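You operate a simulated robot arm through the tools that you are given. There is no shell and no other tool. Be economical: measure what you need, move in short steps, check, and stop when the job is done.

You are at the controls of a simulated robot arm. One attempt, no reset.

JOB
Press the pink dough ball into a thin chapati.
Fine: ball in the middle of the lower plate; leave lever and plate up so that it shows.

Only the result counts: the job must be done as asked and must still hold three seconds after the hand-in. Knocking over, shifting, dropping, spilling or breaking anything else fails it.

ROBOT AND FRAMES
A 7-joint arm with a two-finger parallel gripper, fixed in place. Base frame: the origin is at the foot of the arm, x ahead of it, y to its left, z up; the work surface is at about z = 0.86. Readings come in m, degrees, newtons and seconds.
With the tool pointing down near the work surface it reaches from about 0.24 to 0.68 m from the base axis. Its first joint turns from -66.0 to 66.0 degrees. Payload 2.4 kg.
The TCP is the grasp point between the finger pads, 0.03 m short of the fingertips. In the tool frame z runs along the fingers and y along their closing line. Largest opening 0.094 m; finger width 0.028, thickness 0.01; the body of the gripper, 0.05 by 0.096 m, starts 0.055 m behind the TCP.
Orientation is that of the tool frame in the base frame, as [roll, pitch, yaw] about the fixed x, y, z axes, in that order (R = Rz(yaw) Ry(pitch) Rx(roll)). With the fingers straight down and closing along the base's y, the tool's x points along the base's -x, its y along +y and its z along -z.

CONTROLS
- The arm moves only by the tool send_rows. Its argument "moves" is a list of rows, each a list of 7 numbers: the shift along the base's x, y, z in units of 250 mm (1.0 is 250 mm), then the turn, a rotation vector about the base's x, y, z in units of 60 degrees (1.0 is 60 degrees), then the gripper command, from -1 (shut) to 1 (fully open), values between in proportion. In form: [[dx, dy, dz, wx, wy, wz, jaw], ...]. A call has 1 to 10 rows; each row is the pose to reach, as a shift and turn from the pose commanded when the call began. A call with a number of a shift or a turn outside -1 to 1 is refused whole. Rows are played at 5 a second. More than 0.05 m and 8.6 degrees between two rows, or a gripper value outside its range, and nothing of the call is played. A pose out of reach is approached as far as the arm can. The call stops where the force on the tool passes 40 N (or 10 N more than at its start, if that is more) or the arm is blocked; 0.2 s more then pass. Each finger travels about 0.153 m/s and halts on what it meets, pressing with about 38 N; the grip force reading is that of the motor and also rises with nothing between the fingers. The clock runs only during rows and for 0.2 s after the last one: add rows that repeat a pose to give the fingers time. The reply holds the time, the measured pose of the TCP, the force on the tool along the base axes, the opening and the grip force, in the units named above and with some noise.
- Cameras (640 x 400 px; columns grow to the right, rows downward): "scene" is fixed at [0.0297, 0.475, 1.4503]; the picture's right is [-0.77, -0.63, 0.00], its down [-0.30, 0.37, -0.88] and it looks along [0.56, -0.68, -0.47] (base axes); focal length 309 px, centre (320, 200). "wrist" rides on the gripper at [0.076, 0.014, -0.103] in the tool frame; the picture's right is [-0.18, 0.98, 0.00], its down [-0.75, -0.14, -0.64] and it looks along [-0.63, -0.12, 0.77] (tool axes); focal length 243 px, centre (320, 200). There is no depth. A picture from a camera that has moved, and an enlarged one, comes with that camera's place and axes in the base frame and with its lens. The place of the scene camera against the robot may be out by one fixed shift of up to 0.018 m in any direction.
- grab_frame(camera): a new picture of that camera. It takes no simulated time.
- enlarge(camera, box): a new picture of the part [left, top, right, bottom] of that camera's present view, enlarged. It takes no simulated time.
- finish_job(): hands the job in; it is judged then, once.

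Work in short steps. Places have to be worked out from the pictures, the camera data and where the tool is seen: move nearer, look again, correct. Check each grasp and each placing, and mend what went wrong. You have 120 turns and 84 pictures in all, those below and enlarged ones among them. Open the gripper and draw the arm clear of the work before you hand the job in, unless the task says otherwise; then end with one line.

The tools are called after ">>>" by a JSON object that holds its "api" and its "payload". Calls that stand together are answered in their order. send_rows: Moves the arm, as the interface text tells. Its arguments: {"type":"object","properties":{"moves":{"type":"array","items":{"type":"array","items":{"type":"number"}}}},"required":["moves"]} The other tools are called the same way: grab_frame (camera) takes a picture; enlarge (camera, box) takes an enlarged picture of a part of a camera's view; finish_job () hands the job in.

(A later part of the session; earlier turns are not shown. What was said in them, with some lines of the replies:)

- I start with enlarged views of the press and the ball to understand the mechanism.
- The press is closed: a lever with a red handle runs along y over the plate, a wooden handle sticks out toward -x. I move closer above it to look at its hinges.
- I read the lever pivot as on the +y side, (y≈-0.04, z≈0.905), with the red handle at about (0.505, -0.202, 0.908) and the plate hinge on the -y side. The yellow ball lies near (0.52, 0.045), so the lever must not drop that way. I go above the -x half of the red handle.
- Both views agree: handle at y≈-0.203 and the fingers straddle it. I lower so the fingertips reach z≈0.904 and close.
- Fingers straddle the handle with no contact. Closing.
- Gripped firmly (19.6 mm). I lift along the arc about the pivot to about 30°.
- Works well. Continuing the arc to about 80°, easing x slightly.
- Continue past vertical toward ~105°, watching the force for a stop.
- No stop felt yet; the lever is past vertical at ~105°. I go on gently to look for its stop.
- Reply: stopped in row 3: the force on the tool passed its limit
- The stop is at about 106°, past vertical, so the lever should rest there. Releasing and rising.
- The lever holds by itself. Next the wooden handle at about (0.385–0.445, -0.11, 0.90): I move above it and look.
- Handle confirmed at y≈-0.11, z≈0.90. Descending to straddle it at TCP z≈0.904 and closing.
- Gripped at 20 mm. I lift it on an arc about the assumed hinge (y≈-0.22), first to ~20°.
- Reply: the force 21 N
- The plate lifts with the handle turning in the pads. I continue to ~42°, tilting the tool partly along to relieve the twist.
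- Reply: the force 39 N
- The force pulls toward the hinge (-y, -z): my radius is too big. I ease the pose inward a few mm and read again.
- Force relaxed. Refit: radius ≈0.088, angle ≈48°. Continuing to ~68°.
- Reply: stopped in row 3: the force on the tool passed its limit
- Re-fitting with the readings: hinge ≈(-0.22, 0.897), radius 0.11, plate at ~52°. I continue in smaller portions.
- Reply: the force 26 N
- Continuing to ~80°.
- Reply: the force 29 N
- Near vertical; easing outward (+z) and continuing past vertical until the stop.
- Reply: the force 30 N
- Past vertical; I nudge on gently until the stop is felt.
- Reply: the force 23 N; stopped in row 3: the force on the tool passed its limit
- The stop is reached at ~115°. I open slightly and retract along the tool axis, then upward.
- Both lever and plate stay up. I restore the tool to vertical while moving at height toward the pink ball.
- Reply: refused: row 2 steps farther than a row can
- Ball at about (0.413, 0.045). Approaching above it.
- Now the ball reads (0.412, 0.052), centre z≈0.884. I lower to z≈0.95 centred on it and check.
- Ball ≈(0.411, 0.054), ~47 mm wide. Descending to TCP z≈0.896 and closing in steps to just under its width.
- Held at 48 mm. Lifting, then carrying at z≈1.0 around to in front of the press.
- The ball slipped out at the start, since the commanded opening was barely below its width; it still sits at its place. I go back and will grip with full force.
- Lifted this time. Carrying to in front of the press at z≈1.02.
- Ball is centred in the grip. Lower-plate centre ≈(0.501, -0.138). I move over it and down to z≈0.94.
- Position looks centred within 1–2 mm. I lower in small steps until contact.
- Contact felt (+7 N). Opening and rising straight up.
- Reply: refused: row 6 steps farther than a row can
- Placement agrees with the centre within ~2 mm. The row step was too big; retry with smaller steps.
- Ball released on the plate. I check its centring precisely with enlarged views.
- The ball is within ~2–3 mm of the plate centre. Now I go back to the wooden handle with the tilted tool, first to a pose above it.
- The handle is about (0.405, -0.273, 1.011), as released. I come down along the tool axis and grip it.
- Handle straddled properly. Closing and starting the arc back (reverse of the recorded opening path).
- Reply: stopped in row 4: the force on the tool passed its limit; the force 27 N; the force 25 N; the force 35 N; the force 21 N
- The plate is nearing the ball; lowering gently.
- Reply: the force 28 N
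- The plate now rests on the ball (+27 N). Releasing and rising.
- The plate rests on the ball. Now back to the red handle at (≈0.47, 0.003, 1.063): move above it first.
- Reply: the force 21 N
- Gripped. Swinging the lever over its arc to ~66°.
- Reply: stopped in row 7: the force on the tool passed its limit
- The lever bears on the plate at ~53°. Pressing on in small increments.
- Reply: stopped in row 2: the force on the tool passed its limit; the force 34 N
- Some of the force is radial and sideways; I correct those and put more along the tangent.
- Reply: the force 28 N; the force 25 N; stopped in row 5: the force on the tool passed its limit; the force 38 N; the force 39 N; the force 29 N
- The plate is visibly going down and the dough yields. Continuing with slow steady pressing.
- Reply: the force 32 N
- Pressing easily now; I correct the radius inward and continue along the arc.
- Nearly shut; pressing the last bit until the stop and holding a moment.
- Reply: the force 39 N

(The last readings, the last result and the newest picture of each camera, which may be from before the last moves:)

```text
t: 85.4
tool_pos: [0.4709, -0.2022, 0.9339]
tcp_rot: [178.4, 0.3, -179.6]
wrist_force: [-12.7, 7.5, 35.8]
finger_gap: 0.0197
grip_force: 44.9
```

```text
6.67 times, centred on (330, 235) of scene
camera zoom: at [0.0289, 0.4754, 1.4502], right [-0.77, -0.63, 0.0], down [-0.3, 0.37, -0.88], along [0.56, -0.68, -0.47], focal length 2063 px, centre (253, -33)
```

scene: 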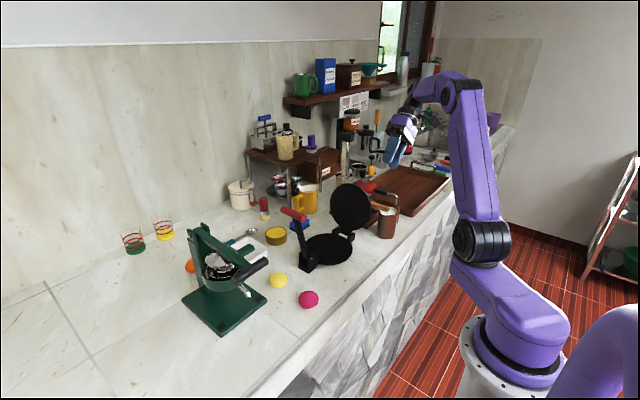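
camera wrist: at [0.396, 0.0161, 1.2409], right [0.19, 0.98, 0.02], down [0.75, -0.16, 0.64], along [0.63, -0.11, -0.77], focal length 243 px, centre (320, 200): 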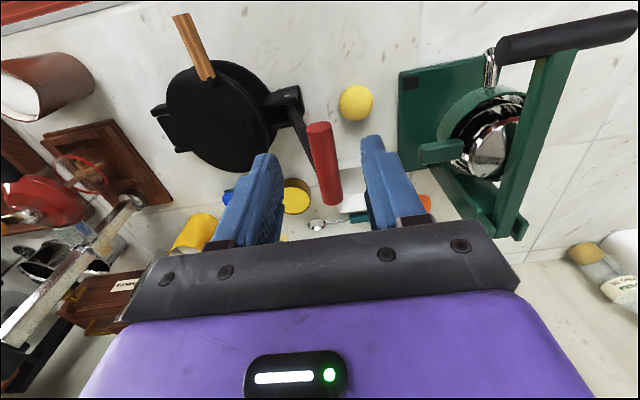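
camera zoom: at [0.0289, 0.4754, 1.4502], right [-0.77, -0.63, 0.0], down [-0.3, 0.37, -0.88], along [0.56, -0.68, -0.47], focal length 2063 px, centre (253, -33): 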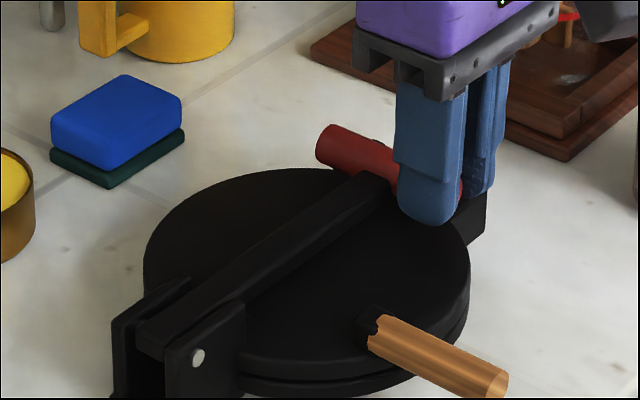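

Fully closed (handle at its original height, 36 N). I hold a second with a touch more push, then lift the lever along the known arc.

>>> {"api": "send_rows", "payload": {"moves": [[0, 0, -0.003, 0, 0, 0, -1], [0, 0, -0.003, 0, 0, 0, -1], [0, 0, -0.003, 0, 0, 0, -1], [0, 0, -0.003, 0, 0, 0, -1], [0, 0, -0.003, 0, 0, 0, -1], [0, 0, -0.003, 0, 0, 0, -1]]}}

>>> {"api": "send_rows", "payload": {"moves": [[-0.003, -0.001, 0.02, 0, 0, 0, -1], [-0.003, 0.002, 0.06, 0, 0, 0, -1], [-0.003, 0.01, 0.12, 0, 0, 0, -1], [-0.003, 0.022, 0.176, 0, 0, 0, -1], [-0.003, 0.039, 0.23, 0, 0, 0, -1], [-0.003, 0.061, 0.282, 0, 0, 0, -1], [-0.003, 0.0868, 0.332, 0, 0, 0, -1]]}}

```text
t: 86.8
tool_pos: [0.4729, -0.2035, 0.9322]
tcp_rot: [178.5, 0.5, -179.7]
wrist_force: [-8.2, -0.9, 35.3]
finger_gap: 0.0197
grip_force: 44.6
```

```text
t: 88.4
tool_pos: [0.4726, -0.1813, 1.0144]
tcp_rot: [178.4, 0.4, -179.7]
wrist_force: [6.2, -9.9, 0.6]
finger_gap: 0.0195
grip_force: 45.3
```

Lever lifted to ~30°; continuing to ~80° and then to the stop.

>>> {"api": "send_rows", "payload": {"moves": [[0.001, 0.03, 0.0477, 0, 0, 0, -1], [0.001, 0.0648, 0.0925, 0, 0, 0, -1], [0.001, 0.103, 0.134, 0, 0, 0, -1], [0.001, 0.1446, 0.1724, 0, 0, 0, -1], [0.001, 0.1895, 0.2068, 0, 0, 0, -1], [0.001, 0.237, 0.237, 0, 0, 0, -1], [0.001, 0.287, 0.263, 0, 0, 0, -1], [0.001, 0.34, 0.285, 0, 0, 0, -1], [0.001, 0.393, 0.302, 0, 0, 0, -1], [0.001, 0.449, 0.314, 0, 0, 0, -1]]}}

>>> {"api": "send_rows", "payload": {"moves": [[0, 0.056, 0.007, 0, 0, 0, -1], [0, 0.1125, 0.01, 0, 0, 0, -1], [0, 0.169, 0.007, 0, 0, 0, -1], [0, 0.225, 0, 0, 0, 0, -1], [0, 0.28, -0.012, 0, 0, 0, -1], [0, 0.3, -0.018, 0, 0, 0, -1]]}}

>>> {"api": "enlarge", "payload": {"camera": "scene", "box": [240, 155, 400, 275]}}

```text
t: 90.6
tool_pos: [0.4722, -0.0684, 1.0907]
tcp_rot: [178.3, 0.2, -179.6]
wrist_force: [9.8, -1.0, -2.4]
finger_gap: 0.0194
grip_force: 44.6
```

```text
t: 92.0
tool_pos: [0.4715, 0.0029, 1.0864]
tcp_rot: [178.5, 0.1, -179.9]
wrist_force: [-2.0, -18.0, 2.3]
finger_gap: 0.0197
grip_force: 44.8
```

```text
3.33 times, centred on (320, 215) of scene
camera zoom: at [0.0297, 0.4744, 1.4505], right [-0.77, -0.63, 0.0], down [-0.3, 0.37, -0.88], along [0.56, -0.68, -0.47], focal length 1031 px, centre (320, 150)
```

zoom: 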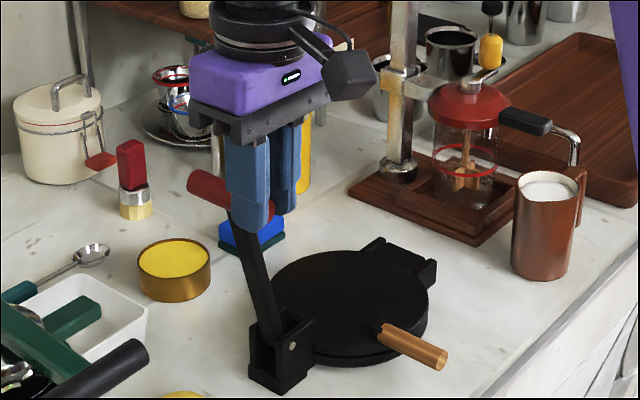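

Lever is at its stop. Releasing, rising and going back above the wooden handle.

>>> {"api": "send_rows", "payload": {"moves": [[0, 0, 0, 0, 0, 0, 0.06], [0, 0, 0, 0, 0, 0, 0.06], [0, 0, 0.12, 0, 0, 0, 0.06], [0, 0, 0.27, -0.025, 0, 0, 0.06], [-0.09, -0.14, 0.27, -0.025, 0, 0, 0.06], [-0.18, -0.3, 0.27, -0.025, 0, 0, 0.06], [-0.258, -0.45, 0.27, -0.025, 0, 0, 0.06], [-0.258, -0.45, 0.09, -0.025, 0, 0, 0.06], [-0.258, -0.45, -0.1, -0.025, 0, 0, 0.06], [-0.258, -0.45, -0.28, -0.025, 0, 0, 0.06]]}}

>>> {"api": "grab_frame", "payload": {"camera": "wrist"}}

```text
t: 94.2
tool_pos: [0.4074, -0.1092, 1.016]
tcp_rot: [179.9, 0.2, -179.7]
wrist_force: [-0.9, 0.1, -0.1]
finger_gap: 0.0497
grip_force: 0.0
```

```text
10 pictures are left
camera wrist: at [0.3318, -0.0958, 1.119], right [0.18, 0.98, 0.0], down [0.75, -0.14, 0.64], along [0.63, -0.11, -0.76], focal length 243 px, centre (320, 200)
```

wrist: 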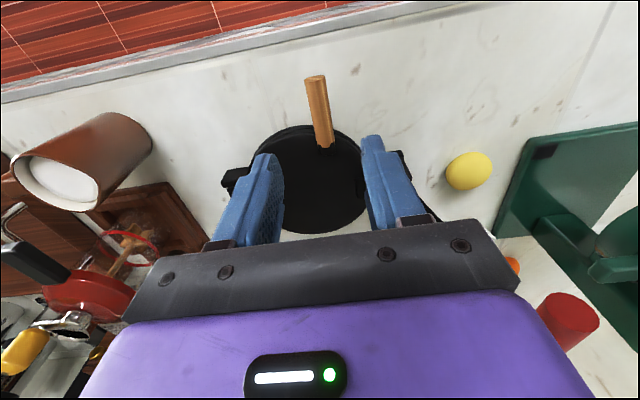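

Handle is centred between the fingers at y≈-0.109. Descending and gripping.

>>> {"api": "send_rows", "payload": {"moves": [[0, 0, -0.14, 0, 0, 0, 0.06], [0, 0, -0.28, 0, 0, 0, 0.06], [0, 0, -0.39, 0, 0, 0, 0.06], [0, 0, -0.44, 0, 0, 0, 0.06], [0, 0, -0.44, 0, 0, 0, -0.4], [0, 0, -0.44, 0, 0, 0, -1], [0, 0, -0.44, 0, 0, 0, -1], [0, 0, -0.44, 0, 0, 0, -1]]}}

```text
t: 96.0
tool_pos: [0.4069, -0.1098, 0.9053]
tcp_rot: [179.9, 0.3, -179.8]
wrist_force: [-0.7, -21.8, -3.4]
finger_gap: 0.0212
grip_force: 45.2
```

Gripped. Lifting along the recorded opening path, with tilt.

>>> {"api": "send_rows", "payload": {"moves": [[0, -0.006, 0.03, 0, 0, 0, -1], [0, -0.011, 0.07, 0, 0, 0, -1], [0, -0.02, 0.11, 0, 0, 0, -1], [0, -0.034, 0.147, 0.02, 0, 0, -1], [0, -0.053, 0.178, 0.06, 0, 0, -1], [0, -0.073, 0.208, 0.1, 0, 0, -1], [0, -0.094, 0.237, 0.15, 0, 0, -1], [0, -0.115, 0.263, 0.19, 0, 0, -1]]}}

```text
t: 96.8
tool_pos: [0.4061, -0.1146, 0.9285]
tcp_rot: [180.0, 0.3, 180.0]
wrist_force: [1.9, -4.7, -4.4]
finger_gap: 0.0178
grip_force: 44.8
stopped in row 3: the force on the tool passed its limit (the readings are from after the stop); the commanded pose is now the measured one
```

>>> {"api": "send_rows", "payload": {"moves": [[0, -0.009, 0.026, 0.03, 0, 0, -1], [0, -0.02, 0.053, 0.06, 0, 0, -1], [0, -0.034, 0.08, 0.09, 0, 0, -1], [0, -0.05, 0.107, 0.12, 0, 0, -1]]}}

```text
t: 97.8
tool_pos: [0.4068, -0.1261, 0.9564]
tcp_rot: [172.6, 0.2, -180.0]
wrist_force: [-0.7, -4.2, -9.1]
finger_gap: 0.0179
grip_force: 44.7
```

>>> {"api": "send_rows", "payload": {"moves": [[0, -0.024, 0.03, 0.04, 0, 0, -1], [0, -0.05, 0.058, 0.08, 0, 0, -1], [0, -0.075, 0.085, 0.13, 0, 0, -1], [0, -0.101, 0.11, 0.18, 0, 0, -1]]}}

```text
t: 98.8
tool_pos: [0.4065, -0.1482, 0.9827]
tcp_rot: [161.8, 0.3, -180.0]
wrist_force: [15.2, 14.5, 7.9]
finger_gap: 0.0177
grip_force: 45.0
```

>>> {"api": "send_rows", "payload": {"moves": [[0.004, -0.028, 0.03, 0.04, 0, 0, -1], [0.004, -0.058, 0.056, 0.08, 0, 0, -1], [0.004, -0.092, 0.075, 0.12, 0, 0, -1], [0.004, -0.128, 0.092, 0.16, 0, 0, -1]]}}

```text
t: 99.8
tool_pos: [0.4058, -0.1828, 1.0057]
tcp_rot: [152.3, 0.3, 179.8]
wrist_force: [11.7, 8.8, 8.8]
finger_gap: 0.0173
grip_force: 44.4
```

>>> {"api": "send_rows", "payload": {"moves": [[0.003, -0.027, 0.014, 0.02, 0, 0, -1], [0.003, -0.055, 0.026, 0.04, 0, 0, -1], [0.003, -0.082, 0.037, 0.06, 0, 0, -1], [0.003, -0.109, 0.046, 0.08, 0, 0, -1], [0.003, -0.135, 0.052, 0.1, 0, 0, -1]]}}

```text
t: 100.9
tool_pos: [0.4061, -0.2138, 1.0171]
tcp_rot: [147.2, 0.0, 179.9]
wrist_force: [1.3, -0.4, -1.5]
finger_gap: 0.0178
grip_force: 44.6
stopped in row 5: the force on the tool passed its limit (the readings are from after the stop); the commanded pose is now the measured one
```

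>>> {"api": "send_rows", "payload": {"moves": [[0, -0.016, 0.006, 0.01, 0, 0, -1], [0, -0.032, 0.01, 0.02, 0, 0, -1], [0, -0.048, 0.012, 0.03, 0, 0, -1]]}}

```text
t: 101.7
tool_pos: [0.4069, -0.225, 1.0185]
tcp_rot: [145.6, -0.1, 179.8]
wrist_force: [10.1, -1.6, -34.7]
finger_gap: 0.0179
grip_force: 45.0
```

Too far out radially; lowering 3 mm while continuing past vertical.

>>> {"api": "send_rows", "payload": {"moves": [[0.002, -0.004, -0.013, 0, 0, 0, -1], [0.002, -0.024, -0.013, 0, 0, 0, -1], [0.002, -0.044, -0.014, 0, 0, 0, -1], [0.002, -0.064, -0.016, 0, 0, 0, -1], [0.002, -0.084, -0.018, 0, 0, 0, -1]]}}

```text
t: 102.9
tool_pos: [0.4058, -0.2465, 1.0165]
tcp_rot: [145.4, 0.0, 179.7]
wrist_force: [1.3, -1.5, 29.2]
finger_gap: 0.0174
grip_force: 44.9
```

>>> {"api": "send_rows", "payload": {"moves": [[0, 0, 0.01, 0, 0, 0, -1], [0, -0.016, 0.007, 0, 0, 0, -1], [0, -0.032, 0.004, 0, 0, 0, -1], [0, -0.046, 0.0, 0, 0, 0, -1], [0, -0.06, -0.005, 0, 0, 0, -1]]}}

```text
t: 104.1
tool_pos: [0.4062, -0.2626, 1.0137]
tcp_rot: [145.4, 0.1, 179.7]
wrist_force: [3.4, -3.7, 21.2]
finger_gap: 0.0176
grip_force: 45.2
```

>>> {"api": "send_rows", "payload": {"moves": [[0, -0.002, 0.007, 0, 0, 0, -1], [0, -0.016, 0.002, 0, 0, 0, -1], [0, -0.03, -0.003, 0, 0, 0, -1], [0, -0.044, -0.008, 0, 0, 0, -1], [0, -0.056, -0.014, 0, 0, 0, -1]]}}

>>> {"api": "enlarge", "payload": {"camera": "scene", "box": [270, 160, 410, 270]}}

```text
t: 105.3
tool_pos: [0.4062, -0.2764, 1.0094]
tcp_rot: [145.3, 0.0, 179.9]
wrist_force: [-3.1, 5.2, 5.8]
finger_gap: 0.0178
grip_force: 45.0
```

```text
3.64 times, centred on (340, 215) of scene
camera zoom: at [0.0295, 0.4752, 1.4503], right [-0.77, -0.63, 0.0], down [-0.3, 0.37, -0.88], along [0.56, -0.68, -0.47], focal length 1125 px, centre (247, 146)
```

zoom: 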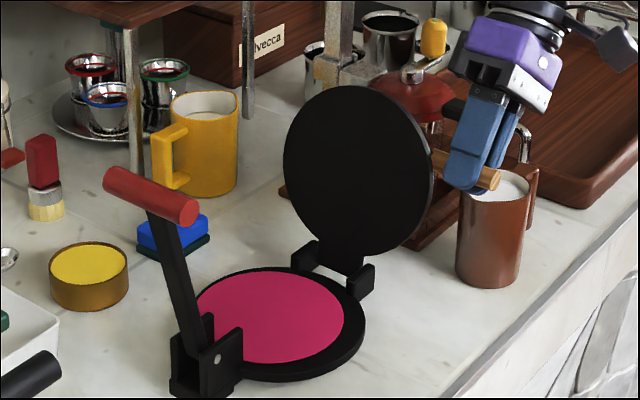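

The chapati is thin and round, and the plate is at its stop position. Releasing as before, retracting along the tool axis and up.

>>> {"api": "send_rows", "payload": {"moves": [[0, 0, 0, 0, 0, 0, -0.2], [0, 0, 0, 0, 0, 0, -0.2], [0, -0.07, 0.097, 0, 0, 0, -0.2], [0, -0.15, 0.206, 0, 0, 0, -0.2], [0, -0.15, 0.38, 0, 0, 0, -0.2], [0, -0.15, 0.55, 0, 0, 0, -0.2], [-0.1, -0.1, 0.68, -0.12, 0, 0, -0.2], [-0.2, -0.05, 0.78, -0.24, 0, 0, -0.2], [-0.2, 0, 0.82, -0.36, 0, 0, -0.2], [-0.2, 0, 0.82, -0.36, 0, 0, 0.3]]}}

>>> {"api": "enlarge", "payload": {"camera": "scene", "box": [240, 150, 432, 270]}}

```text
t: 107.5
tool_pos: [0.3573, -0.2754, 1.214]
tcp_rot: [167.0, 0.0, 179.9]
wrist_force: [0.1, -0.6, 0.3]
finger_gap: 0.0611
grip_force: 0.0
```

```text
3.33 times, centred on (336, 210) of scene
camera zoom: at [0.0297, 0.475, 1.4503], right [-0.77, -0.63, 0.0], down [-0.3, 0.37, -0.88], along [0.56, -0.68, -0.47], focal length 1031 px, centre (267, 167)
```

zoom: 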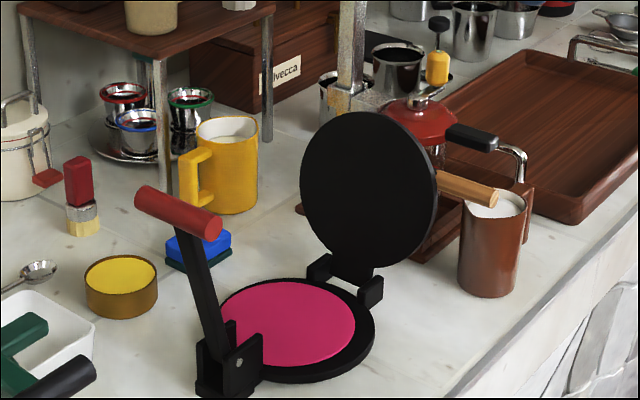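

The chapati shows flat on the lower plate, lever and plate stand up on their own, nothing else has moved, and the arm is clear with the gripper open. Handing in.

>>> {"api": "finish_job", "payload": {}}

```text
The job is handed in.
```

The pink dough ball is pressed into a thin, round chapati. It sits near the middle of the lower plate, perhaps a few millimetres toward the lever side. The lever and upper plate are standing open, nothing else looks moved in the final picture, and the arm is clear with the gripper open.
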